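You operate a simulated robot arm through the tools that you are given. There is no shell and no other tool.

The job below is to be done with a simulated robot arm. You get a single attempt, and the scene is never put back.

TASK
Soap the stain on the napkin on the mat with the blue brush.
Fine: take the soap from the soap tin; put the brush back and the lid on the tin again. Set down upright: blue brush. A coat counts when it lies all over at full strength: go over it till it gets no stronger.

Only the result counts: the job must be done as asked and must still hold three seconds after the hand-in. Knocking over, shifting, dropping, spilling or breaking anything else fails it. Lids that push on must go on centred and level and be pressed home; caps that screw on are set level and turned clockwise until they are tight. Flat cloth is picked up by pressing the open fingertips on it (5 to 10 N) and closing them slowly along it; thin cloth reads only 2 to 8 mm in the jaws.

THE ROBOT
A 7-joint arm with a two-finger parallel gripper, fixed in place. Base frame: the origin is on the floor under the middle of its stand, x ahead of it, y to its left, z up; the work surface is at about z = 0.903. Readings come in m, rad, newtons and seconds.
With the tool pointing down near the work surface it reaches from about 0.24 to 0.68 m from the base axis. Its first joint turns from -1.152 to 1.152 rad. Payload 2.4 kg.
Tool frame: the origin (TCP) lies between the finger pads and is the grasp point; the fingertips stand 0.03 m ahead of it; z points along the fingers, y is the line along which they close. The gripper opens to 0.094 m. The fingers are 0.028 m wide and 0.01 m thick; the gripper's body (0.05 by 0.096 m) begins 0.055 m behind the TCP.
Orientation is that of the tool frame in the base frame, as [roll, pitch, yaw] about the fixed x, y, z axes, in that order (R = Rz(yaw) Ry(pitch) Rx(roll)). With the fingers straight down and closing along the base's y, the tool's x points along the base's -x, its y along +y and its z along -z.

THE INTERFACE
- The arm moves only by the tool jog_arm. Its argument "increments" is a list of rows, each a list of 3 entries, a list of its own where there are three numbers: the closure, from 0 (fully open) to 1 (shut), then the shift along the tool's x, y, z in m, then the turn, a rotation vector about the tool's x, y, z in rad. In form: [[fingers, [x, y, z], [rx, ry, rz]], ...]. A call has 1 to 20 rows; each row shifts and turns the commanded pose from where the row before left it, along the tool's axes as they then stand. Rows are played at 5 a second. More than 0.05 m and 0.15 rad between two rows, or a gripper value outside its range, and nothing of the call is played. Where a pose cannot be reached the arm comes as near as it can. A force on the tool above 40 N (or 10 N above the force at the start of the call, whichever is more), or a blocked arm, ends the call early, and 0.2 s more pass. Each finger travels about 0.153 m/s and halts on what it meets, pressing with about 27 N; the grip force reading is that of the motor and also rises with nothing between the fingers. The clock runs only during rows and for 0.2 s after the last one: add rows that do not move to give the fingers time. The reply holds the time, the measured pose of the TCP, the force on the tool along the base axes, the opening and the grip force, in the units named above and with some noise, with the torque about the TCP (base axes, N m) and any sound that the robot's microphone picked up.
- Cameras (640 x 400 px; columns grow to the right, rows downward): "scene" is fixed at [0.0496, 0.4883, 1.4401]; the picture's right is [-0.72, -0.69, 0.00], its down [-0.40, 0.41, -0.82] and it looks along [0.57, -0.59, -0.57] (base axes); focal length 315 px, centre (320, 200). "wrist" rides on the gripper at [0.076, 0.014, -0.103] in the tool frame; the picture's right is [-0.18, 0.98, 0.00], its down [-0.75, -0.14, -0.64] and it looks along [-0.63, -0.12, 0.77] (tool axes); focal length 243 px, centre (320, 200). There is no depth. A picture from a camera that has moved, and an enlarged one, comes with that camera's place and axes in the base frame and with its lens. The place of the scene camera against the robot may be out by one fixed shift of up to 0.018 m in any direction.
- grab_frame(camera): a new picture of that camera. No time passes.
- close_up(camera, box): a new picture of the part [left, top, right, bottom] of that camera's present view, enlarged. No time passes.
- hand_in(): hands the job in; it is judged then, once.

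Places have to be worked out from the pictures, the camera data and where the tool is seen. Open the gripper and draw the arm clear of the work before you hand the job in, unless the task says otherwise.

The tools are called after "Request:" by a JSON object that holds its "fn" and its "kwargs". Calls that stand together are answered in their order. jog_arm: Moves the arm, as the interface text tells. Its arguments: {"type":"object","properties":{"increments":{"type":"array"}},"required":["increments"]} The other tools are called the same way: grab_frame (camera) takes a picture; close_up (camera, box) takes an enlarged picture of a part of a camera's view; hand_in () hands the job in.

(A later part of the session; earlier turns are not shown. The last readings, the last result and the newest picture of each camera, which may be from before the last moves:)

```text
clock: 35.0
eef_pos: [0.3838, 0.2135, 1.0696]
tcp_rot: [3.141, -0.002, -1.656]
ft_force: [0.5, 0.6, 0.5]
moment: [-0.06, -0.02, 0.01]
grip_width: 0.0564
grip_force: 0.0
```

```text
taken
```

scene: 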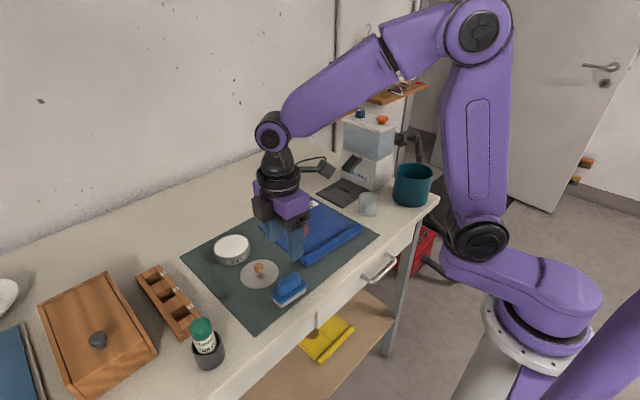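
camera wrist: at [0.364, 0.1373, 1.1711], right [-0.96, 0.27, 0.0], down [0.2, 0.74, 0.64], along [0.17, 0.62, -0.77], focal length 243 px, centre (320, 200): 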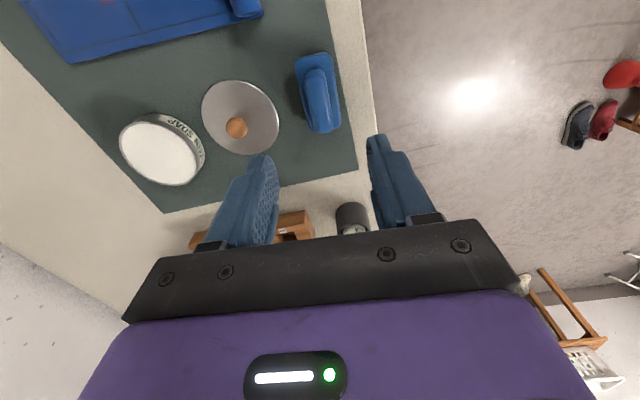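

The gripper turned as wanted. I zoom in on the brush to check the alignment from this side.

Request:
{"fn": "close_up", "kwargs": {"camera": "wrist", "box": [250, 40, 390, 150]}}

Request:
{"fn": "close_up", "kwargs": {"camera": "scene", "box": [240, 230, 340, 315]}}

```text
3.64 times, centred on (320, 95) of wrist
camera zoom: at [0.364, 0.1373, 1.1711], right [-0.96, 0.27, 0.0], down [0.2, 0.74, 0.64], along [0.17, 0.62, -0.77], focal length 882 px, centre (320, 582)
```

zoom: 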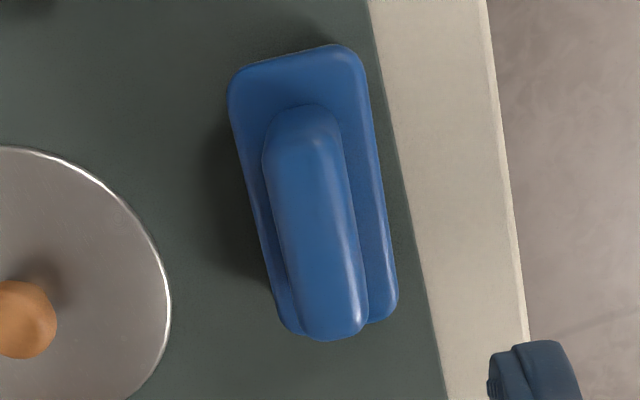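

```text
4.71 times, centred on (290, 272) of scene
camera zoom: at [0.0496, 0.4883, 1.4401], right [-0.72, -0.69, 0.0], down [-0.4, 0.41, -0.82], along [0.57, -0.59, -0.57], focal length 1482 px, centre (461, -141)
```

zoom: 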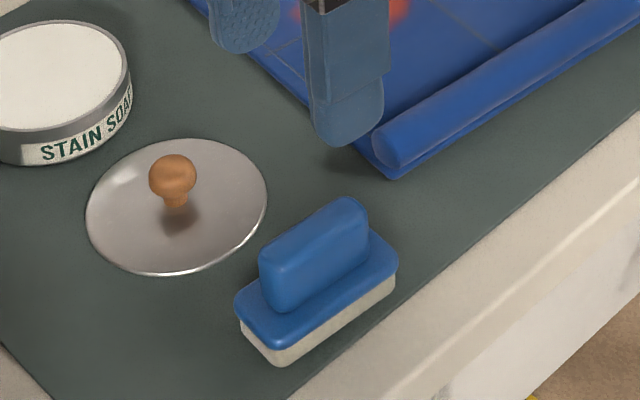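

Brush centre (0.384, 0.210) at 0.09 rad matches the gripper pose within a few mm. I lower around the handle with the tips stopping just above the brush's plate.

Request:
{"fn": "jog_arm", "kwargs": {"increments": [[0.4, [0.0015, 0, 0.03], [0, 0, 0]], [0.4, [0, 0, 0.03], [0, 0, 0]], [0.4, [0, 0, 0.025], [0, 0, 0]], [0.4, [0, 0, 0.012], [0, 0, 0]], [0.4, [0, 0, 0.008], [0, 0, 0]], [0.4, [0, 0, 0], [0, 0, 0]], [0.4, [0, 0, 0], [0, 0, 0]]]}}

Request:
{"fn": "close_up", "kwargs": {"camera": "scene", "box": [240, 230, 340, 315]}}

Request:
{"fn": "grab_frame", "kwargs": {"camera": "wrist"}}

```text
clock: 36.6
eef_pos: [0.3839, 0.2125, 0.9635]
tcp_rot: [-3.141, 0.001, -1.656]
ft_force: [-0.1, 0.3, -0.1]
moment: [0.0, 0.0, -0.01]
grip_width: 0.0564
grip_force: 0.1
```

```text
4.71 times, centred on (290, 272) of scene
camera zoom: at [0.0496, 0.4883, 1.4401], right [-0.72, -0.69, 0.0], down [-0.4, 0.41, -0.82], along [0.57, -0.59, -0.57], focal length 1482 px, centre (461, -141)
```

zoom: 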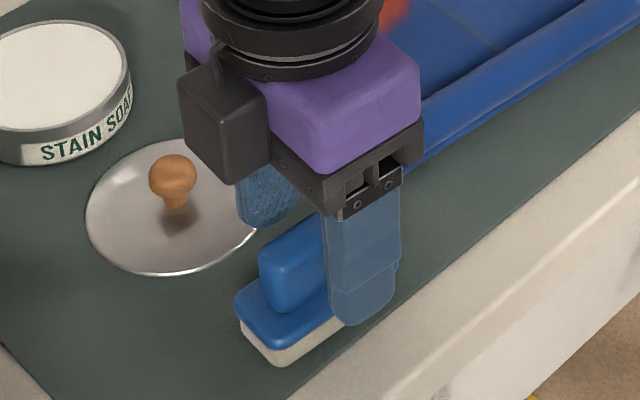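

```text
taken
camera wrist: at [0.3632, 0.1361, 1.0671], right [-0.96, 0.27, 0.0], down [0.21, 0.74, 0.64], along [0.17, 0.62, -0.77], focal length 243 px, centre (320, 200)
```

wrist: 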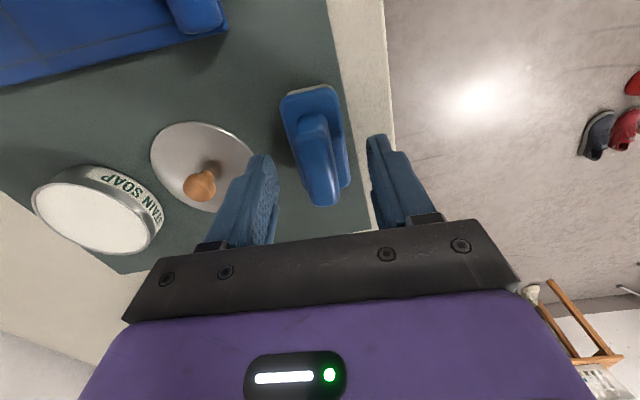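

The handle is centred between the fingers. I lower the last 6.5 mm and close on the handle.

Request:
{"fn": "jog_arm", "kwargs": {"increments": [[0.4, [0, 0, 0.0035], [0, 0, 0]], [0.4, [0, 0, 0.003], [0, 0, 0]], [0.4, [0, 0, 0], [0, 0, 0]], [0.6, [0, 0, 0], [0, 0, 0]], [0.75, [0, 0, 0], [0, 0, 0]], [0.85, [0, 0, 0], [0, 0, 0]], [1, [0, 0, 0], [0, 0, 0]], [1, [0, 0, 0], [0, 0, 0]], [1, [0, 0, 0], [0, 0, 0]]]}}

Request:
{"fn": "close_up", "kwargs": {"camera": "scene", "box": [240, 230, 340, 315]}}

Request:
{"fn": "close_up", "kwargs": {"camera": "wrist", "box": [240, 60, 400, 220]}}

```text
clock: 38.6
eef_pos: [0.3837, 0.2121, 0.9581]
tcp_rot: [-3.141, 0.001, -1.659]
ft_force: [0.0, -1.0, 9.1]
moment: [-0.07, 0.03, 0.05]
grip_width: 0.0186
grip_force: 27.5
```

```text
4.71 times, centred on (290, 272) of scene
camera zoom: at [0.0494, 0.4882, 1.4401], right [-0.72, -0.69, 0.0], down [-0.4, 0.41, -0.82], along [0.57, -0.59, -0.57], focal length 1482 px, centre (461, -141)
```

zoom: 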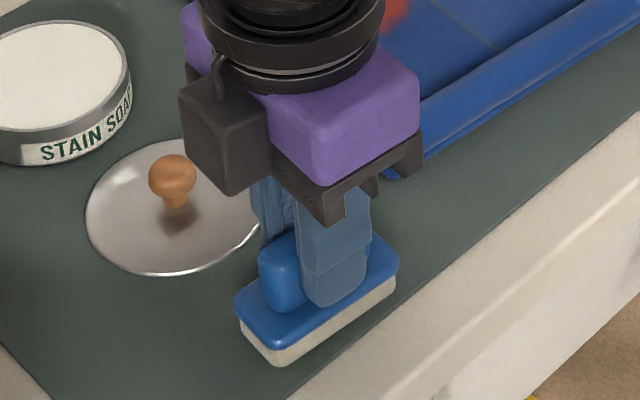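

```text
2.50 times, centred on (320, 140) of wrist
camera zoom: at [0.3637, 0.1359, 1.0603], right [-0.96, 0.27, 0.0], down [0.21, 0.74, 0.64], along [0.17, 0.62, -0.77], focal length 606 px, centre (320, 350)
```

zoom: 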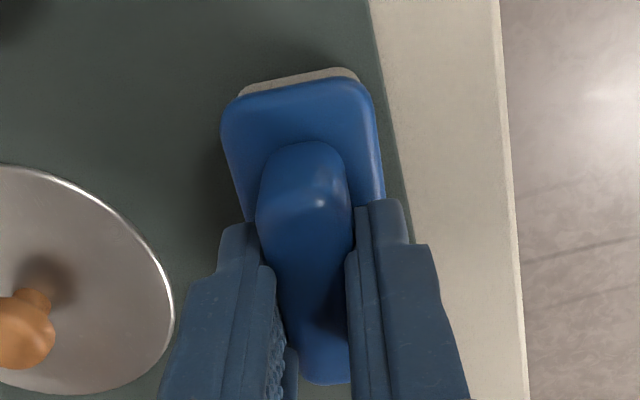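

The handle is gripped (0.0186 m, 27 N); the resting grip pose is TCP (0.384, 0.2105, 0.957), yaw −1.656. I lift the brush slowly and check that it holds.

Request:
{"fn": "jog_arm", "kwargs": {"increments": [[1, [0, 0, -0.002], [0, 0, 0]], [1, [0, 0, -0.004], [0, 0, 0]], [1, [0, 0, -0.008], [0, 0, 0]], [1, [0, 0, -0.015], [0, 0, 0]], [1, [0, 0, -0.02], [0, 0, 0]], [1, [0, 0, -0.02], [0, 0, 0]], [1, [0, 0, 0], [0, 0, 0]], [1, [0, 0, 0], [0, 0, 0]]]}}

Request:
{"fn": "close_up", "kwargs": {"camera": "scene", "box": [200, 200, 340, 315]}}

Request:
{"fn": "grab_frame", "kwargs": {"camera": "wrist"}}

```text
clock: 40.4
eef_pos: [0.3835, 0.2118, 1.0277]
tcp_rot: [3.14, 0.0, -1.657]
ft_force: [0.2, 0.8, -0.9]
moment: [-0.01, 0.02, 0.0]
grip_width: 0.018
grip_force: 26.9
```

```text
3.48 times, centred on (270, 258) of scene
camera zoom: at [0.0496, 0.4883, 1.4401], right [-0.72, -0.69, 0.0], down [-0.4, 0.41, -0.82], along [0.57, -0.59, -0.57], focal length 1096 px, centre (494, 0)
```

zoom: 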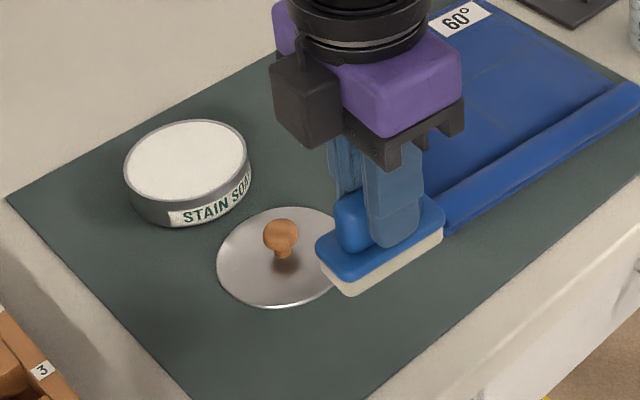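

```text
taken
camera wrist: at [0.3632, 0.1364, 1.1301], right [-0.96, 0.27, 0.0], down [0.21, 0.74, 0.64], along [0.17, 0.62, -0.77], focal length 243 px, centre (320, 200)
```

wrist: 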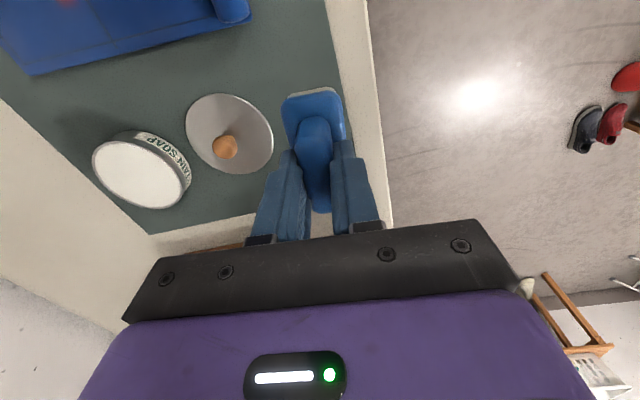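

The brush is held firmly and level. I carry it across, high above the lid, to over the open tin at (0.5745, 0.2228).

Request:
{"fn": "jog_arm", "kwargs": {"increments": [[1, [0, 0, -0.01], [0, 0, 0]], [1, [-0.0047, -0.0315, 0], [0, 0, 0]], [1, [-0.0047, -0.0315, 0], [0, 0, 0]], [1, [-0.0047, -0.0315, 0], [0, 0, 0]], [1, [-0.0047, -0.0315, 0], [0, 0, 0]], [1, [-0.0047, -0.0315, 0], [0, 0, 0]], [1, [-0.0047, -0.0313, 0], [0, 0, 0]], [1, [0, 0, 0], [0, 0, 0]], [1, [0, 0, 0], [0, 0, 0]]]}}

Request:
{"fn": "grab_frame", "kwargs": {"camera": "wrist"}}

Request:
{"fn": "close_up", "kwargs": {"camera": "scene", "box": [180, 180, 300, 280]}}

```text
clock: 42.4
eef_pos: [0.5741, 0.2228, 1.0358]
tcp_rot: [-3.142, 0.001, -1.656]
ft_force: [-0.1, -0.8, -0.8]
moment: [0.0, -0.01, -0.01]
grip_width: 0.018
grip_force: 27.4
```

```text
taken
camera wrist: at [0.554, 0.1469, 1.1386], right [-0.96, 0.27, 0.0], down [0.21, 0.74, 0.64], along [0.17, 0.62, -0.77], focal length 243 px, centre (320, 200)
```

wrist: 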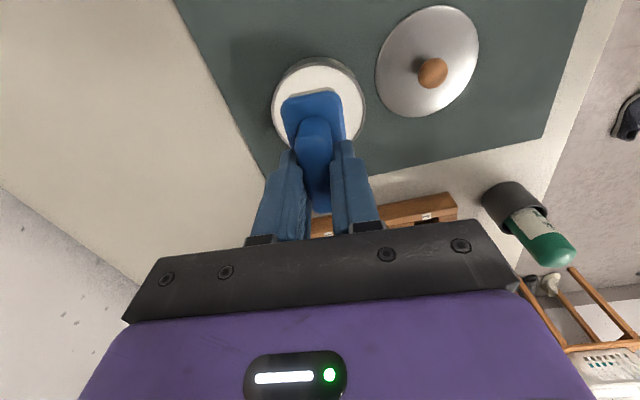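

```text
4.00 times, centred on (240, 230) of scene
camera zoom: at [0.0496, 0.4883, 1.4401], right [-0.72, -0.69, 0.0], down [-0.4, 0.41, -0.82], along [0.57, -0.59, -0.57], focal length 1260 px, centre (640, 80)
```

zoom: 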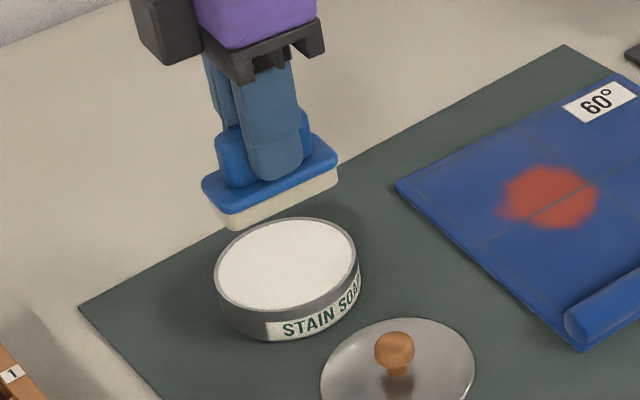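

I zoom in to check the centring of brush over tin and the soap level.

Request:
{"fn": "close_up", "kwargs": {"camera": "wrist", "box": [240, 40, 400, 180]}}

Request:
{"fn": "close_up", "kwargs": {"camera": "scene", "box": [200, 215, 270, 270]}}

```text
2.86 times, centred on (320, 110) of wrist
camera zoom: at [0.554, 0.1469, 1.1386], right [-0.96, 0.27, 0.0], down [0.21, 0.74, 0.64], along [0.17, 0.62, -0.77], focal length 693 px, centre (320, 457)
```

zoom: 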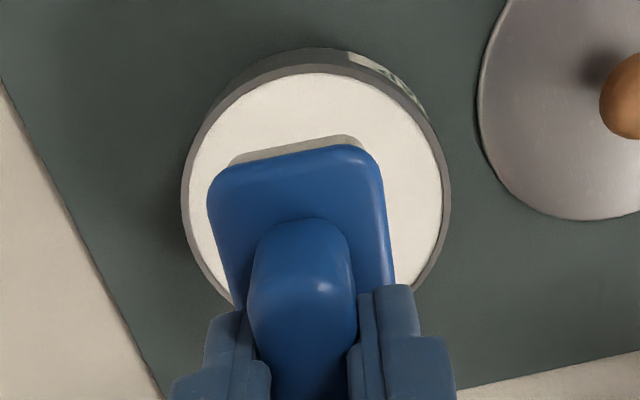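

```text
7.27 times, centred on (235, 242) of scene
camera zoom: at [0.0496, 0.4883, 1.4401], right [-0.72, -0.69, 0.0], down [-0.4, 0.41, -0.82], along [0.57, -0.59, -0.57], focal length 2291 px, centre (938, -109)
```

zoom: 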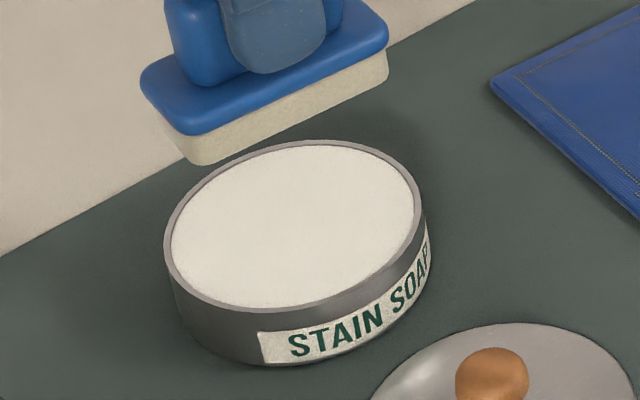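

Brush centre (0.5745, 0.2235) and tin centre (0.575, 0.2225) agree. I lower the brush to just above the soap.

Request:
{"fn": "jog_arm", "kwargs": {"increments": [[1, [0.0007, 0, 0.02], [0, 0, 0]], [1, [0, 0, 0.018], [0, 0, 0]], [1, [0, 0, 0.01], [0, 0, 0]], [1, [0, 0, 0], [0, 0, 0]], [1, [0, 0, 0], [0, 0, 0]]]}}

Request:
{"fn": "close_up", "kwargs": {"camera": "scene", "box": [200, 200, 280, 270]}}

Request:
{"fn": "close_up", "kwargs": {"camera": "wrist", "box": [240, 40, 400, 180]}}

```text
clock: 43.6
eef_pos: [0.5741, 0.2233, 0.989]
tcp_rot: [3.141, 0.0, -1.655]
ft_force: [0.3, 0.6, 0.2]
moment: [-0.01, 0.02, 0.0]
grip_width: 0.0179
grip_force: 26.8
```

```text
5.71 times, centred on (240, 235) of scene
camera zoom: at [0.0496, 0.4883, 1.4401], right [-0.72, -0.69, 0.0], down [-0.4, 0.41, -0.82], along [0.57, -0.59, -0.57], focal length 1800 px, centre (777, 0)
```

zoom: 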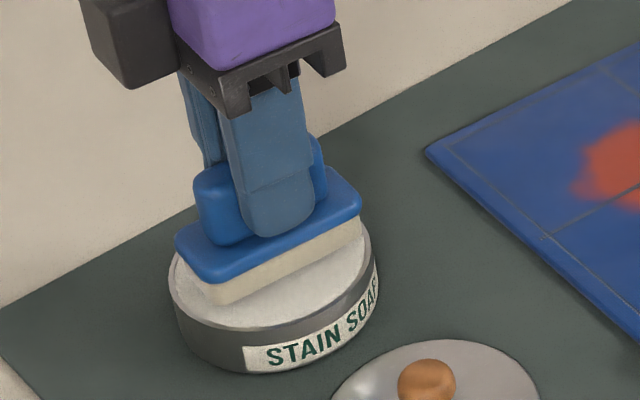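

```text
2.86 times, centred on (320, 110) of wrist
camera zoom: at [0.5533, 0.1469, 1.0913], right [-0.96, 0.27, 0.0], down [0.21, 0.74, 0.64], along [0.17, 0.62, -0.77], focal length 693 px, centre (320, 457)
```

zoom: 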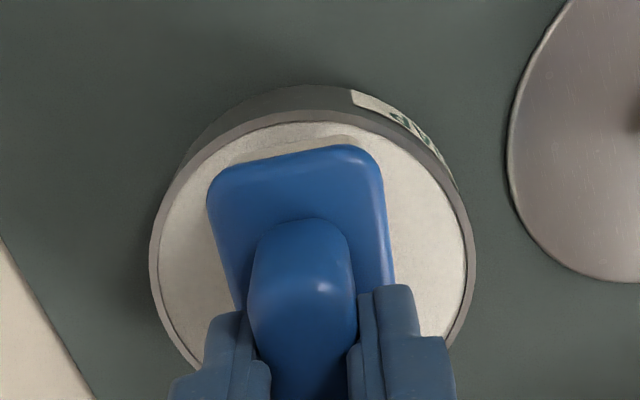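

The brush hovers centred over the soap. I press down in small steps and watch the force.

Request:
{"fn": "jog_arm", "kwargs": {"increments": [[1, [0, 0, 0.003], [0, 0, 0]], [1, [0, 0, 0.002], [0, 0, 0]], [1, [0, 0, 0.002], [0, 0, 0]], [1, [0, 0, 0], [0, 0, 0]]]}}

Request:
{"fn": "jog_arm", "kwargs": {"increments": [[1, [0, 0, 0.0015], [0, 0, 0]], [1, [0, 0, 0.001], [0, 0, 0]], [1, [0, 0, 0], [0, 0, 0]]]}}

```text
clock: 44.6
eef_pos: [0.5736, 0.2233, 0.9842]
tcp_rot: [-3.139, 0.003, -1.656]
ft_force: [-7.7, -2.9, 30.6]
moment: [-0.27, 0.38, -0.05]
grip_width: 0.0181
grip_force: 26.9
```

```text
clock: 45.1
eef_pos: [0.5741, 0.2228, 0.9842]
tcp_rot: [-3.135, 0.005, -1.657]
ft_force: [-1.0, 0.3, 5.3]
moment: [-0.1, 0.07, 0.0]
grip_width: 0.0183
grip_force: 27.2
stopped in row 2: the force on the tool passed its limit at 44 N (the readings are from after the stop); the commanded pose is now the measured one
```

Contact with the soap is made at TCP z ≈ 0.984; the call stopped on force and now reads 5 N. I look at the brush and soap.

Request:
{"fn": "close_up", "kwargs": {"camera": "scene", "box": [200, 200, 280, 270]}}

Request:
{"fn": "close_up", "kwargs": {"camera": "wrist", "box": [240, 40, 400, 180]}}

```text
5.71 times, centred on (240, 235) of scene
camera zoom: at [0.0495, 0.4882, 1.4401], right [-0.72, -0.69, 0.0], down [-0.4, 0.41, -0.82], along [0.57, -0.59, -0.57], focal length 1800 px, centre (777, 0)
```

zoom: 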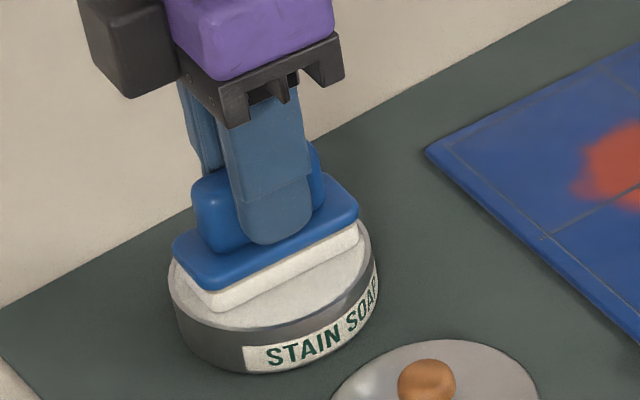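

```text
2.86 times, centred on (320, 110) of wrist
camera zoom: at [0.5545, 0.1472, 1.0862], right [-0.96, 0.27, -0.01], down [0.2, 0.74, 0.65], along [0.18, 0.62, -0.76], focal length 693 px, centre (320, 457)
```

zoom: 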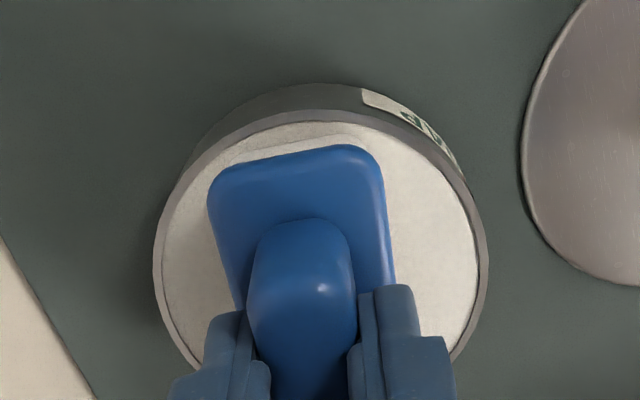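

The bristles now look coated white. I dwell a moment on the soap without sideways motion, then lift straight up and check.

Request:
{"fn": "jog_arm", "kwargs": {"increments": [[1, [0, 0, 0], [0, 0, 0]], [1, [0, 0, 0], [0, 0, 0]], [1, [0, 0, 0], [0, 0, 0]], [1, [0, 0, -0.003], [0, 0, 0]], [1, [0, 0, -0.007], [0, 0, 0]], [1, [0, 0, -0.02], [0, 0, 0]], [1, [0, 0, -0.02], [0, 0, 0]], [1, [0, 0, 0], [0, 0, 0]], [1, [0, 0, 0], [0, 0, 0]]]}}

Request:
{"fn": "close_up", "kwargs": {"camera": "scene", "box": [190, 190, 280, 270]}}

Request:
{"fn": "close_up", "kwargs": {"camera": "wrist", "box": [240, 40, 400, 180]}}

```text
clock: 47.1
eef_pos: [0.5774, 0.2234, 1.0337]
tcp_rot: [-3.136, 0.004, -1.655]
ft_force: [0.6, 0.2, -0.4]
moment: [0.01, -0.03, -0.03]
grip_width: 0.018
grip_force: 27.6
```

```text
5.00 times, centred on (235, 230) of scene
camera zoom: at [0.0496, 0.4883, 1.4401], right [-0.72, -0.69, 0.0], down [-0.4, 0.41, -0.82], along [0.57, -0.59, -0.57], focal length 1575 px, centre (745, 50)
```

zoom: 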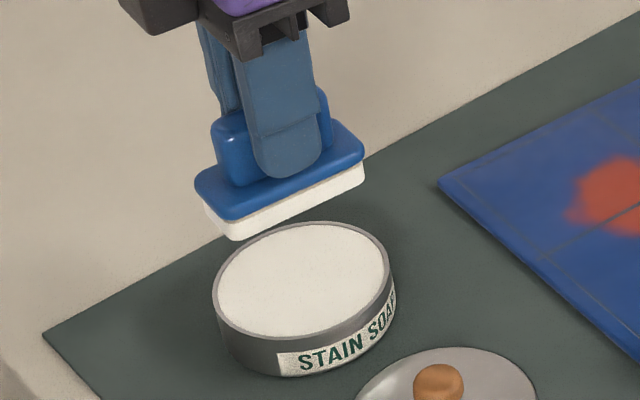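

```text
2.86 times, centred on (320, 110) of wrist
camera zoom: at [0.5555, 0.1468, 1.1358], right [-0.96, 0.27, -0.01], down [0.2, 0.74, 0.65], along [0.18, 0.62, -0.76], focal length 693 px, centre (320, 457)
```

zoom: 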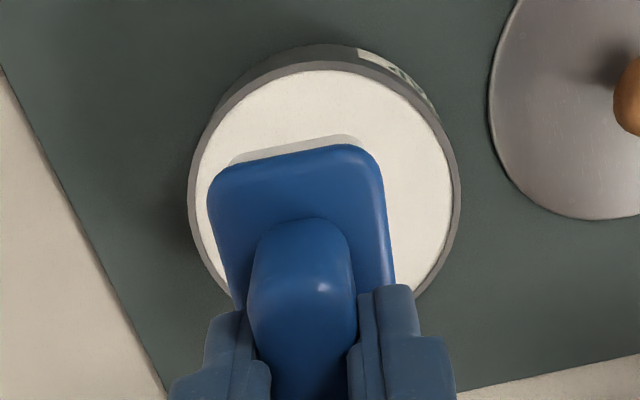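

The bristles are coated bright white and the tin has not moved. I undo the small tilt left by the stop, rise, and move toward the napkin so the wrist camera can see the whole stain.

Request:
{"fn": "jog_arm", "kwargs": {"increments": [[1, [0, 0, -0.02], [-0.0056, 0.0045, 0]], [1, [0, 0, -0.025], [0, 0, 0]], [1, [0, 0, -0.02], [0, 0, 0]], [1, [0.028, 0.0114, 0], [0, 0, 0]], [1, [0.028, 0.0114, 0], [0, 0, 0]], [1, [0.028, 0.0114, 0], [0, 0, 0]], [1, [0.028, 0.0114, 0], [0, 0, 0]], [1, [0, 0, 0], [0, 0, 0]], [1, [0, 0, 0], [0, 0, 0]]]}}

Request:
{"fn": "grab_frame", "kwargs": {"camera": "wrist"}}

Request:
{"fn": "grab_frame", "kwargs": {"camera": "scene"}}

```text
clock: 49.1
eef_pos: [0.5217, 0.1174, 1.0991]
tcp_rot: [-3.141, -0.003, -1.656]
ft_force: [0.4, 0.8, -0.4]
moment: [0.04, 0.01, 0.01]
grip_width: 0.0182
grip_force: 27.3
```

```text
taken
camera wrist: at [0.5009, 0.0408, 1.2014], right [-0.96, 0.27, 0.0], down [0.21, 0.74, 0.64], along [0.17, 0.62, -0.77], focal length 243 px, centre (320, 200)
```

wrist: 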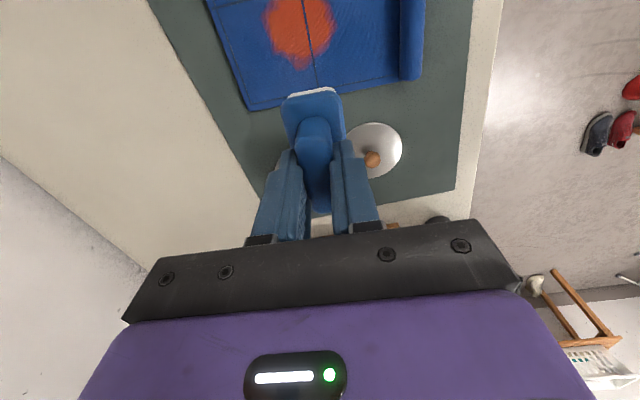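

```text
taken
```

scene: 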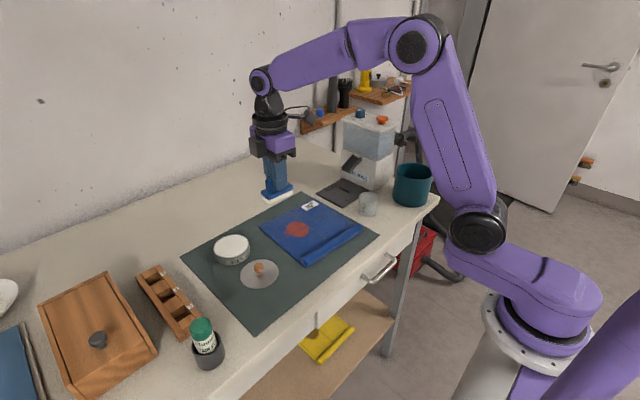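

The stain is partly at the picture's edge; I shift 0.03 m toward −y to see it whole.

Request:
{"fn": "jog_arm", "kwargs": {"increments": [[1, [0.03, 0, 0], [0, 0, 0]], [1, [0, 0, 0], [0, 0, 0]], [1, [0, 0, 0], [0, 0, 0]]]}}

Request:
{"fn": "close_up", "kwargs": {"camera": "wrist", "box": [200, 0, 440, 150]}}

Request:
{"fn": "close_up", "kwargs": {"camera": "scene", "box": [255, 195, 375, 270]}}

```text
clock: 49.9
eef_pos: [0.5174, 0.0861, 1.0982]
tcp_rot: [-3.14, -0.003, -1.656]
ft_force: [0.0, 0.5, -1.3]
moment: [0.01, -0.01, 0.02]
grip_width: 0.018
grip_force: 27.1
```

```text
2.67 times, centred on (320, 75) of wrist
camera zoom: at [0.4971, 0.0099, 1.2009], right [-0.96, 0.27, 0.0], down [0.21, 0.74, 0.64], along [0.17, 0.62, -0.77], focal length 647 px, centre (320, 533)
```

zoom: 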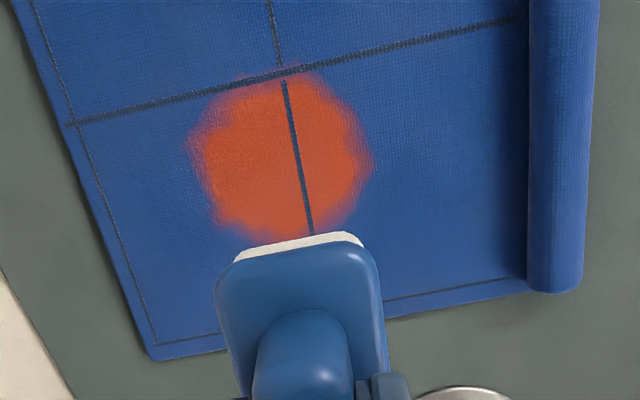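

```text
5.33 times, centred on (315, 232) of scene
camera zoom: at [0.0496, 0.4883, 1.4401], right [-0.72, -0.69, 0.0], down [-0.4, 0.41, -0.82], along [0.57, -0.59, -0.57], focal length 1680 px, centre (347, 27)
```

zoom: 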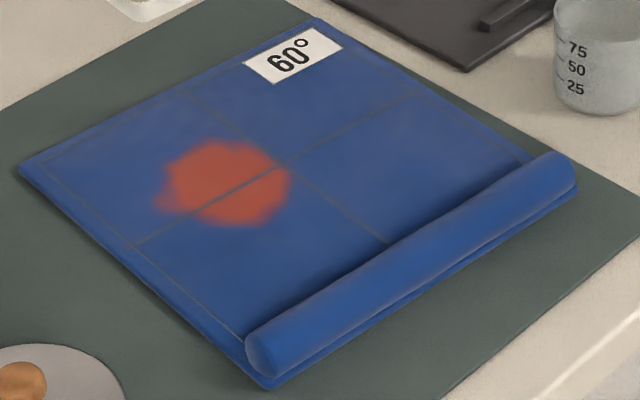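

The stain spans x ≈ 0.490–0.560 and y ≈ 0.028–0.086 (centre (0.525, 0.057)). The brush is 0.07 m long along y, so strokes along x will cover it; I go over its centre and down to just above the napkin.

Request:
{"fn": "jog_arm", "kwargs": {"increments": [[1, [0.0272, -0.0098, 0.02], [0, 0, 0]], [1, [0, 0, 0.04], [0, 0, 0]], [1, [0, 0, 0.035], [0, 0, 0]], [1, [0, 0, 0.02], [0, 0, 0]], [1, [0, 0, 0.01], [0, 0, 0]], [1, [0, 0, 0], [0, 0, 0]], [1, [0, 0, 0], [0, 0, 0]]]}}

Request:
{"fn": "close_up", "kwargs": {"camera": "scene", "box": [255, 185, 375, 270]}}

Request:
{"fn": "close_up", "kwargs": {"camera": "wrist", "box": [220, 40, 420, 180]}}

```text
clock: 51.5
eef_pos: [0.5247, 0.0577, 0.9727]
tcp_rot: [3.141, -0.001, -1.656]
ft_force: [0.3, 0.3, -0.4]
moment: [0.01, -0.01, 0.01]
grip_width: 0.0178
grip_force: 26.8
```

```text
4.71 times, centred on (315, 228) of scene
camera zoom: at [0.0496, 0.4883, 1.4401], right [-0.72, -0.69, 0.0], down [-0.4, 0.41, -0.82], along [0.57, -0.59, -0.57], focal length 1482 px, centre (344, 71)
```

zoom: 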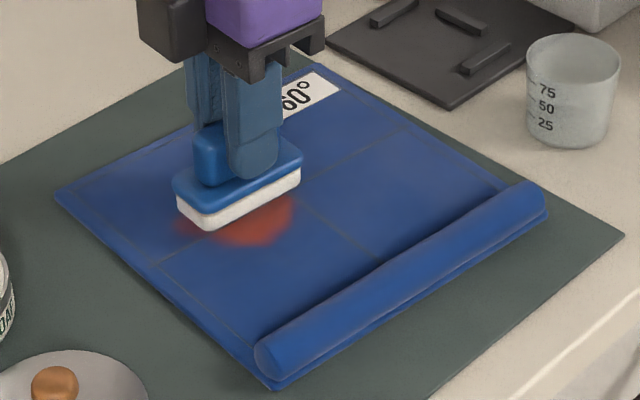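

```text
2.86 times, centred on (320, 110) of wrist
camera zoom: at [0.5047, -0.0181, 1.0757], right [-0.96, 0.27, 0.0], down [0.21, 0.74, 0.64], along [0.17, 0.62, -0.77], focal length 693 px, centre (320, 457)
```

zoom: 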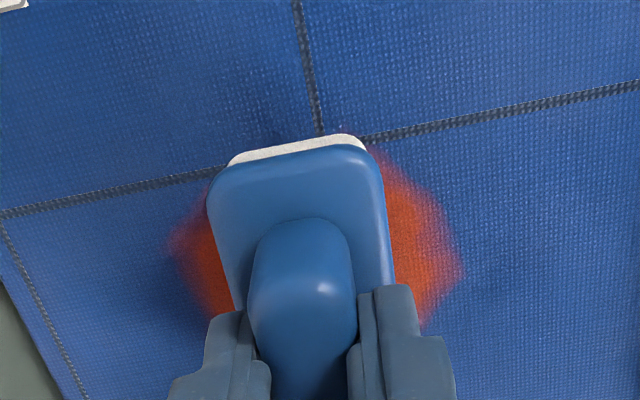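

The brush is centred over the stain. I lower in small steps and look for light contact.

Request:
{"fn": "jog_arm", "kwargs": {"increments": [[1, [0, 0, 0.003], [0, 0, 0]], [1, [0, 0, 0.002], [0, 0, 0]], [1, [0, 0, 0], [0, 0, 0]]]}}

Request:
{"fn": "jog_arm", "kwargs": {"increments": [[1, [0, 0, 0.0015], [0, 0, 0]], [1, [0, 0, 0], [0, 0, 0]]]}}

Request:
{"fn": "jog_arm", "kwargs": {"increments": [[1, [0, 0, 0.001], [0, 0, 0]], [1, [0, 0, 0], [0, 0, 0]]]}}

```text
clock: 52.3
eef_pos: [0.5254, 0.0582, 0.9674]
tcp_rot: [-3.141, -0.001, -1.657]
ft_force: [-0.3, 0.0, -0.2]
moment: [0.01, -0.04, 0.0]
grip_width: 0.018
grip_force: 27.1
```

```text
clock: 52.9
eef_pos: [0.5251, 0.0578, 0.9669]
tcp_rot: [-3.141, -0.002, -1.657]
ft_force: [-0.1, 1.1, -0.6]
moment: [-0.03, 0.01, -0.01]
grip_width: 0.0183
grip_force: 27.3
```

```text
clock: 53.5
eef_pos: [0.5249, 0.0572, 0.9668]
tcp_rot: [3.141, -0.003, -1.657]
ft_force: [-0.1, 0.0, -0.4]
moment: [0.03, -0.03, 0.03]
grip_width: 0.0183
grip_force: 27.0
```

No contact yet at about 0.965; continue in 1 mm steps.

Request:
{"fn": "jog_arm", "kwargs": {"increments": [[1, [0, 0, 0.001], [0, 0, 0]], [1, [0, 0, 0], [0, 0, 0]]]}}

Request:
{"fn": "jog_arm", "kwargs": {"increments": [[1, [0, 0, 0.001], [0, 0, 0]], [1, [0, 0, 0], [0, 0, 0]]]}}

Request:
{"fn": "jog_arm", "kwargs": {"increments": [[1, [0, 0, 0.001], [0, 0, 0]], [1, [0, 0, 0], [0, 0, 0]]]}}

```text
clock: 54.1
eef_pos: [0.5244, 0.0584, 0.9642]
tcp_rot: [3.141, -0.001, -1.656]
ft_force: [-0.2, -1.2, -0.1]
moment: [0.02, 0.0, -0.02]
grip_width: 0.0182
grip_force: 26.8
```

```text
clock: 54.7
eef_pos: [0.5248, 0.0579, 0.9636]
tcp_rot: [-3.141, -0.002, -1.658]
ft_force: [0.3, 0.4, 0.2]
moment: [0.05, 0.03, -0.01]
grip_width: 0.0181
grip_force: 27.1
```

```text
clock: 55.3
eef_pos: [0.5257, 0.0581, 0.9638]
tcp_rot: [-3.14, -0.002, -1.66]
ft_force: [-2.6, -0.4, 12.5]
moment: [0.17, 0.11, 0.03]
grip_width: 0.0179
grip_force: 27.4
```

Light contact at 12.5 N. I ease off by 0.6 mm to about 6 N and make a short test stroke, watching forces and whether the napkin moves.

Request:
{"fn": "jog_arm", "kwargs": {"increments": [[1, [0, 0, -0.0006], [0, 0, 0]], [1, [0, 0.005, 0], [0, 0, 0]], [1, [0, 0.005, 0], [0, 0, 0]], [1, [0, 0.005, 0], [0, 0, 0]]]}}

Request:
{"fn": "close_up", "kwargs": {"camera": "scene", "box": [255, 185, 375, 270]}}

Request:
{"fn": "close_up", "kwargs": {"camera": "wrist", "box": [220, 40, 420, 180]}}

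```text
clock: 56.3
eef_pos: [0.5099, 0.0593, 0.9633]
tcp_rot: [-3.14, -0.002, -1.657]
ft_force: [4.4, -0.4, 10.7]
moment: [0.08, -0.22, -0.02]
grip_width: 0.0182
grip_force: 26.9
```

```text
4.71 times, centred on (315, 228) of scene
camera zoom: at [0.0495, 0.4882, 1.4401], right [-0.72, -0.69, 0.0], down [-0.4, 0.41, -0.82], along [0.57, -0.59, -0.57], focal length 1482 px, centre (344, 71)
```

zoom: 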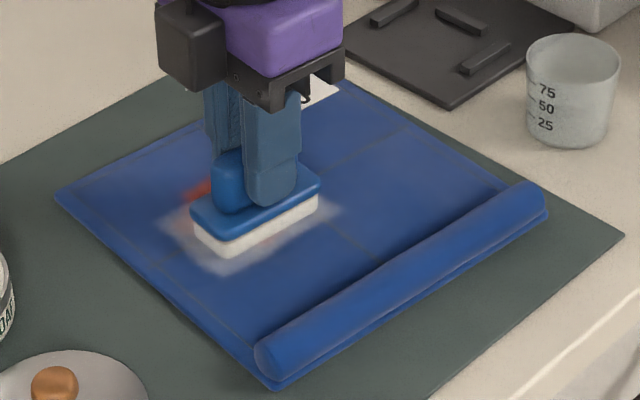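

```text
2.86 times, centred on (320, 110) of wrist
camera zoom: at [0.4897, -0.0171, 1.0659], right [-0.96, 0.27, 0.0], down [0.2, 0.74, 0.64], along [0.17, 0.62, -0.77], focal length 693 px, centre (320, 457)
```

zoom: 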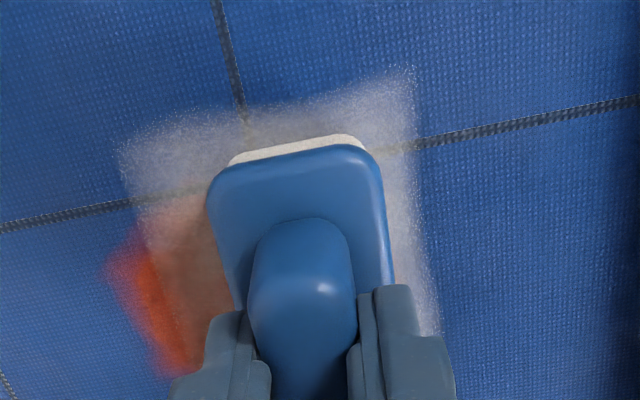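

The brush lays a white soapy coat, the napkin stays put, and friction is only about 4 N. I make full back-and-forth strokes across the stain.

Request:
{"fn": "jog_arm", "kwargs": {"increments": [[1, [0, 0.006, 0], [0, 0, 0]], [1, [0, 0.006, 0], [0, 0, 0]], [1, [0, -0.0075, 0], [0, 0, 0]], [1, [0, -0.0075, 0], [0, 0, 0]], [1, [0, -0.0075, 0], [0, 0, 0]], [1, [0, -0.0075, 0], [0, 0, 0]], [1, [0, -0.0075, 0], [0, 0, 0]], [1, [0, -0.0075, 0], [0, 0, 0]], [1, [0, -0.0075, 0], [0, 0, 0]], [1, [0, -0.0075, 0], [0, 0, 0]], [1, [0, 0, 0], [0, 0, 0]]]}}

Request:
{"fn": "close_up", "kwargs": {"camera": "scene", "box": [255, 185, 375, 270]}}

Request:
{"fn": "close_up", "kwargs": {"camera": "wrist", "box": [220, 40, 420, 180]}}

```text
clock: 58.7
eef_pos: [0.5571, 0.0547, 0.963]
tcp_rot: [-3.14, -0.001, -1.657]
ft_force: [-7.4, -0.4, 21.7]
moment: [0.07, 0.35, 0.08]
grip_width: 0.0182
grip_force: 27.3
```

```text
4.71 times, centred on (315, 228) of scene
camera zoom: at [0.049, 0.4882, 1.4401], right [-0.72, -0.69, 0.0], down [-0.4, 0.41, -0.82], along [0.57, -0.59, -0.57], focal length 1482 px, centre (344, 71)
```

zoom: 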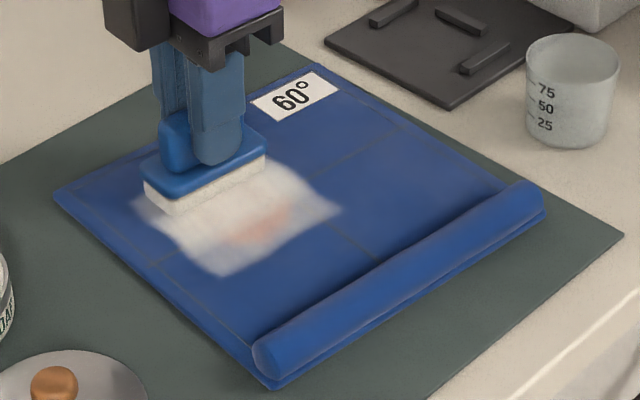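

```text
2.86 times, centred on (320, 110) of wrist
camera zoom: at [0.5369, -0.0212, 1.0656], right [-0.96, 0.27, 0.0], down [0.2, 0.74, 0.64], along [0.17, 0.62, -0.77], focal length 693 px, centre (320, 457)
```

zoom: 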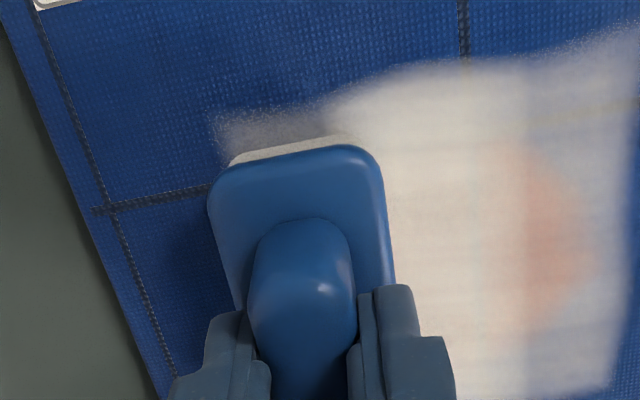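

The coat is building and is still thin at the low-x end, while the force rose to 22 N here. I lift 0.8 mm and stroke back to the thin end.

Request:
{"fn": "jog_arm", "kwargs": {"increments": [[1, [0, 0.0, -0.0008], [0, 0, 0]], [1, [0, 0.0075, 0], [0, 0, 0]], [1, [0, 0.0075, 0], [0, 0, 0]], [1, [0, 0.0075, 0], [0, 0, 0]], [1, [0, 0.0075, 0], [0, 0, 0]], [1, [0, 0.0075, 0], [0, 0, 0]], [1, [0, 0.0075, 0], [0, 0, 0]], [1, [0, 0.0075, 0], [0, 0, 0]], [1, [0, 0.0075, 0], [0, 0, 0]], [1, [0, 0, 0], [0, 0, 0]]]}}

Request:
{"fn": "close_up", "kwargs": {"camera": "scene", "box": [255, 185, 375, 270]}}

Request:
{"fn": "close_up", "kwargs": {"camera": "wrist", "box": [220, 40, 420, 180]}}

```text
clock: 60.9
eef_pos: [0.4982, 0.0598, 0.9647]
tcp_rot: [-3.142, -0.005, -1.66]
ft_force: [0.4, 0.5, -0.3]
moment: [0.02, 0.04, 0.01]
grip_width: 0.0182
grip_force: 27.0
```

```text
4.71 times, centred on (315, 228) of scene
camera zoom: at [0.0496, 0.4883, 1.4401], right [-0.72, -0.69, 0.0], down [-0.4, 0.41, -0.82], along [0.57, -0.59, -0.57], focal length 1482 px, centre (344, 71)
```

zoom: 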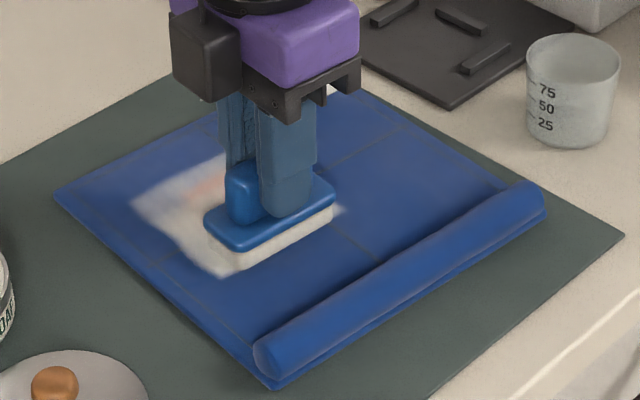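

```text
2.86 times, centred on (320, 110) of wrist
camera zoom: at [0.4776, -0.016, 1.0663], right [-0.96, 0.27, 0.0], down [0.21, 0.74, 0.64], along [0.17, 0.62, -0.77], focal length 693 px, centre (320, 457)
```

zoom: 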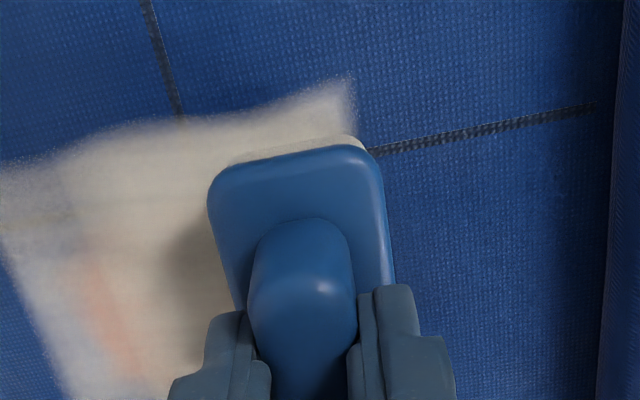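

Contact was lost at this end, so the surface slopes about 1 mm over the stroke. I lower 1.2 mm here and stroke back, rising 0.1 mm per row to keep the pressure even.

Request:
{"fn": "jog_arm", "kwargs": {"increments": [[1, [0, 0, 0.0007], [0, 0, 0]], [1, [0, 0, 0.0005], [0, 0, 0]], [1, [0, 0, 0], [0, 0, 0]]]}}

```text
clock: 61.7
eef_pos: [0.4991, 0.0592, 0.9628]
tcp_rot: [-3.14, -0.001, -1.659]
ft_force: [-2.5, -0.8, 9.1]
moment: [0.0, 0.14, 0.0]
grip_width: 0.0182
grip_force: 27.2
```

Good pressure (9 N) at the low-x end; now the slope-compensated stroke across to the far end.

Request:
{"fn": "jog_arm", "kwargs": {"increments": [[1, [0, -0.0075, -0.0001], [0, 0, 0]], [1, [0, -0.0075, -0.0001], [0, 0, 0]], [1, [0, -0.0075, -0.0001], [0, 0, 0]], [1, [0, -0.0075, -0.0001], [0, 0, 0]], [1, [0, -0.0075, -0.0001], [0, 0, 0]], [1, [0, -0.0075, -0.0001], [0, 0, 0]], [1, [0, -0.0075, -0.0001], [0, 0, 0]], [1, [0, -0.005, -0.0001], [0, 0, 0]], [1, [0, 0, 0], [0, 0, 0]]]}}

Request:
{"fn": "close_up", "kwargs": {"camera": "scene", "box": [255, 185, 375, 270]}}

Request:
{"fn": "close_up", "kwargs": {"camera": "wrist", "box": [220, 40, 420, 180]}}

```text
clock: 63.7
eef_pos: [0.5545, 0.0556, 0.9633]
tcp_rot: [3.141, -0.002, -1.658]
ft_force: [-0.6, 0.4, 2.5]
moment: [0.09, 0.08, 0.03]
grip_width: 0.0182
grip_force: 27.6
```

```text
4.71 times, centred on (315, 228) of scene
camera zoom: at [0.0495, 0.4883, 1.4401], right [-0.72, -0.69, 0.0], down [-0.4, 0.41, -0.82], along [0.57, -0.59, -0.57], focal length 1482 px, centre (344, 71)
```

zoom: 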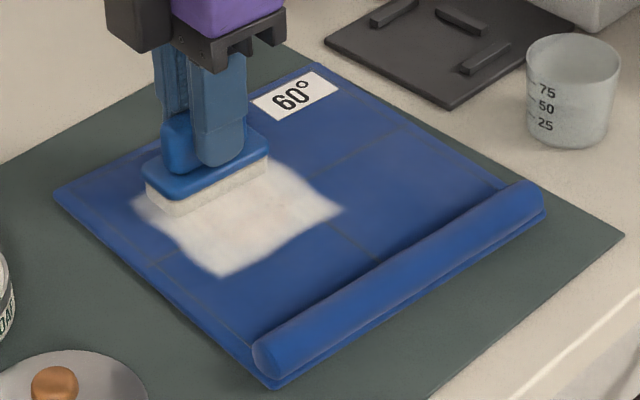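

```text
2.86 times, centred on (320, 110) of wrist
camera zoom: at [0.5347, -0.0205, 1.0662], right [-0.96, 0.27, 0.0], down [0.21, 0.74, 0.64], along [0.17, 0.62, -0.77], focal length 693 px, centre (320, 457)
```

zoom: 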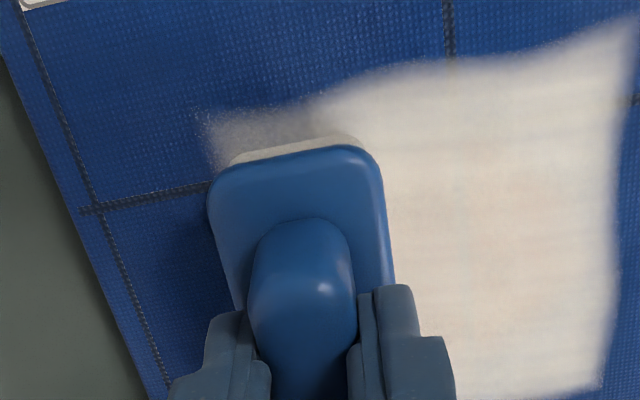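

The coat is nearly uniform on the low-x side. I press slightly more here (2.5 N now) and go over the high-x side again.

Request:
{"fn": "jog_arm", "kwargs": {"increments": [[1, [0, 0, 0.0006], [0, 0, 0]], [1, [0, -0.004, 0], [0, 0, 0]], [1, [0, 0.006, 0], [0, 0, 0]], [1, [0, 0.006, 0], [0, 0, 0]], [1, [0, 0.006, 0.0001], [0, 0, 0]], [1, [0, 0.006, 0.0001], [0, 0, 0]], [1, [0, -0.006, -0.0001], [0, 0, 0]], [1, [0, -0.006, -0.0001], [0, 0, 0]], [1, [0, -0.006, 0], [0, 0, 0]], [1, [0, -0.006, 0], [0, 0, 0]], [1, [0, 0, 0], [0, 0, 0]]]}}

Request:
{"fn": "jog_arm", "kwargs": {"increments": [[1, [0, 0.0075, 0.0001], [0, 0, 0]], [1, [0, 0.0075, 0.0001], [0, 0, 0]], [1, [0, 0.0075, 0.0001], [0, 0, 0]], [1, [0, 0.0075, 0.0001], [0, 0, 0]], [1, [0, 0.0075, 0.0001], [0, 0, 0]], [1, [0, 0.0075, 0.0001], [0, 0, 0]], [1, [0, 0.0075, 0.0001], [0, 0, 0]], [1, [0, 0, 0], [0, 0, 0]]]}}

Request:
{"fn": "close_up", "kwargs": {"camera": "scene", "box": [255, 185, 375, 270]}}

Request:
{"fn": "close_up", "kwargs": {"camera": "wrist", "box": [140, 40, 420, 220]}}

```text
clock: 66.1
eef_pos: [0.5585, 0.0549, 0.9631]
tcp_rot: [3.141, -0.001, -1.657]
ft_force: [-3.6, 0.7, 9.3]
moment: [0.08, 0.16, 0.05]
grip_width: 0.0181
grip_force: 26.9
```

```text
clock: 67.9
eef_pos: [0.5074, 0.0597, 0.9632]
tcp_rot: [-3.14, 0.001, -1.659]
ft_force: [6.0, 0.2, 14.5]
moment: [-0.04, -0.26, 0.01]
grip_width: 0.0182
grip_force: 27.6
```

```text
4.71 times, centred on (315, 228) of scene
camera zoom: at [0.0495, 0.4882, 1.4401], right [-0.72, -0.69, 0.0], down [-0.4, 0.41, -0.82], along [0.57, -0.59, -0.57], focal length 1482 px, centre (344, 71)
```

zoom: 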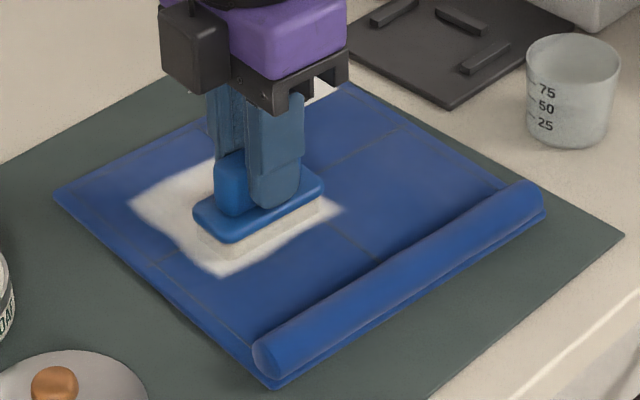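

```text
2.22 times, centred on (280, 130) of wrist
camera zoom: at [0.4872, -0.0171, 1.0657], right [-0.96, 0.27, 0.0], down [0.2, 0.74, 0.64], along [0.17, 0.62, -0.77], focal length 539 px, centre (409, 356)
```

zoom: 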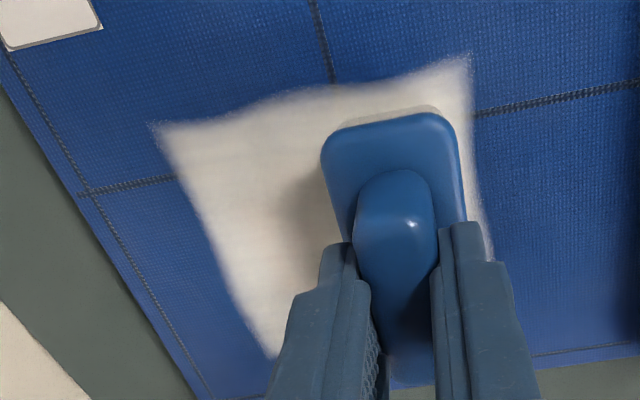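

The stain is covered in white. I finish one more pass over, then lift to inspect the coat in full.

Request:
{"fn": "jog_arm", "kwargs": {"increments": [[1, [0, 0.0075, 0.0001], [0, 0, 0]], [1, [0, -0.0075, -0.0001], [0, 0, 0]], [1, [0, -0.0075, -0.0001], [0, 0, 0]], [1, [0, -0.0075, -0.0001], [0, 0, 0]], [1, [0, -0.0075, -0.0001], [0, 0, 0]], [1, [0, -0.0075, -0.0001], [0, 0, 0]], [1, [0, -0.0075, -0.0001], [0, 0, 0]], [1, [0, -0.0075, -0.0001], [0, 0, 0]], [1, [0, -0.0075, 0], [0, 0, 0]], [1, [0, 0, 0], [0, 0, 0]]]}}

Request:
{"fn": "jog_arm", "kwargs": {"increments": [[1, [0, 0.0075, 0.0001], [0, 0, 0]], [1, [0, 0.0075, 0.0001], [0, 0, 0]], [1, [0, 0.0075, 0.0001], [0, 0, 0]], [1, [0, 0, -0.003], [0, 0, 0]], [1, [0, 0, -0.01], [0, 0, 0]], [1, [0, 0, -0.03], [0, 0, 0]], [1, [0, 0, -0.04], [0, 0, 0]], [1, [0.02, 0, -0.04], [0, 0, 0]], [1, [0.02, 0, 0], [0, 0, 0]], [1, [0, 0, 0], [0, 0, 0]], [1, [0, 0, 0], [0, 0, 0]]]}}

Request:
{"fn": "close_up", "kwargs": {"camera": "scene", "box": [255, 185, 375, 270]}}

Request:
{"fn": "close_up", "kwargs": {"camera": "wrist", "box": [200, 0, 440, 150]}}

```text
clock: 68.6
eef_pos: [0.5031, 0.0598, 0.9636]
tcp_rot: [3.132, -0.004, -1.657]
ft_force: [-5.4, -2.0, 13.9]
moment: [-0.05, 0.05, -0.03]
grip_width: 0.0184
grip_force: 27.1
stopped in row 3: the force on the tool passed its limit at 45 N (the readings are from after the stop); the commanded pose is now the measured one
```

```text
clock: 71.0
eef_pos: [0.4778, 0.023, 1.0851]
tcp_rot: [3.131, -0.004, -1.657]
ft_force: [-0.8, 0.3, -1.0]
moment: [-0.02, 0.01, 0.0]
grip_width: 0.0182
grip_force: 26.7
```

```text
4.71 times, centred on (315, 228) of scene
camera zoom: at [0.0496, 0.4883, 1.4401], right [-0.72, -0.69, 0.0], down [-0.4, 0.41, -0.82], along [0.57, -0.59, -0.57], focal length 1482 px, centre (344, 71)
```

zoom: 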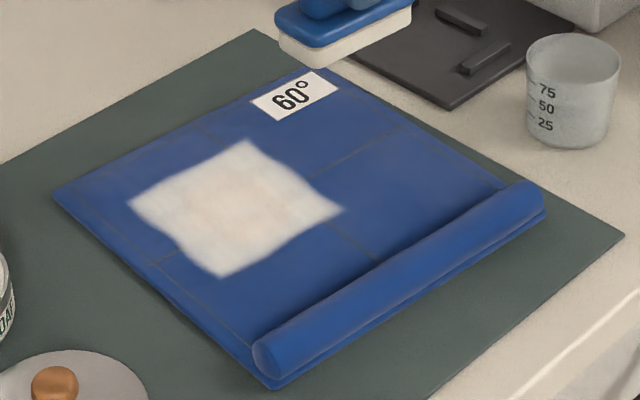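

```text
2.67 times, centred on (320, 75) of wrist
camera zoom: at [0.4585, -0.0532, 1.1877], right [-0.96, 0.27, 0.01], down [0.21, 0.74, 0.64], along [0.16, 0.62, -0.77], focal length 647 px, centre (320, 533)
```

zoom: 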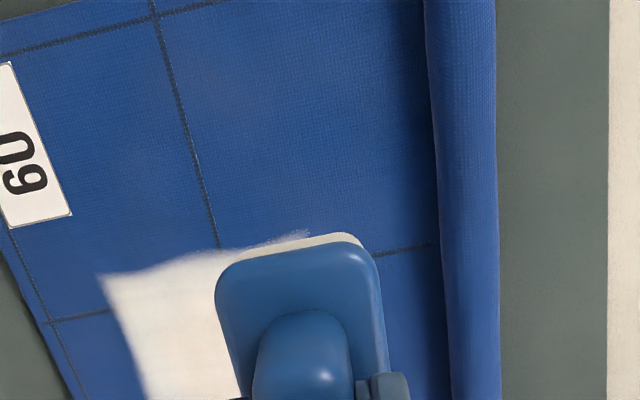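

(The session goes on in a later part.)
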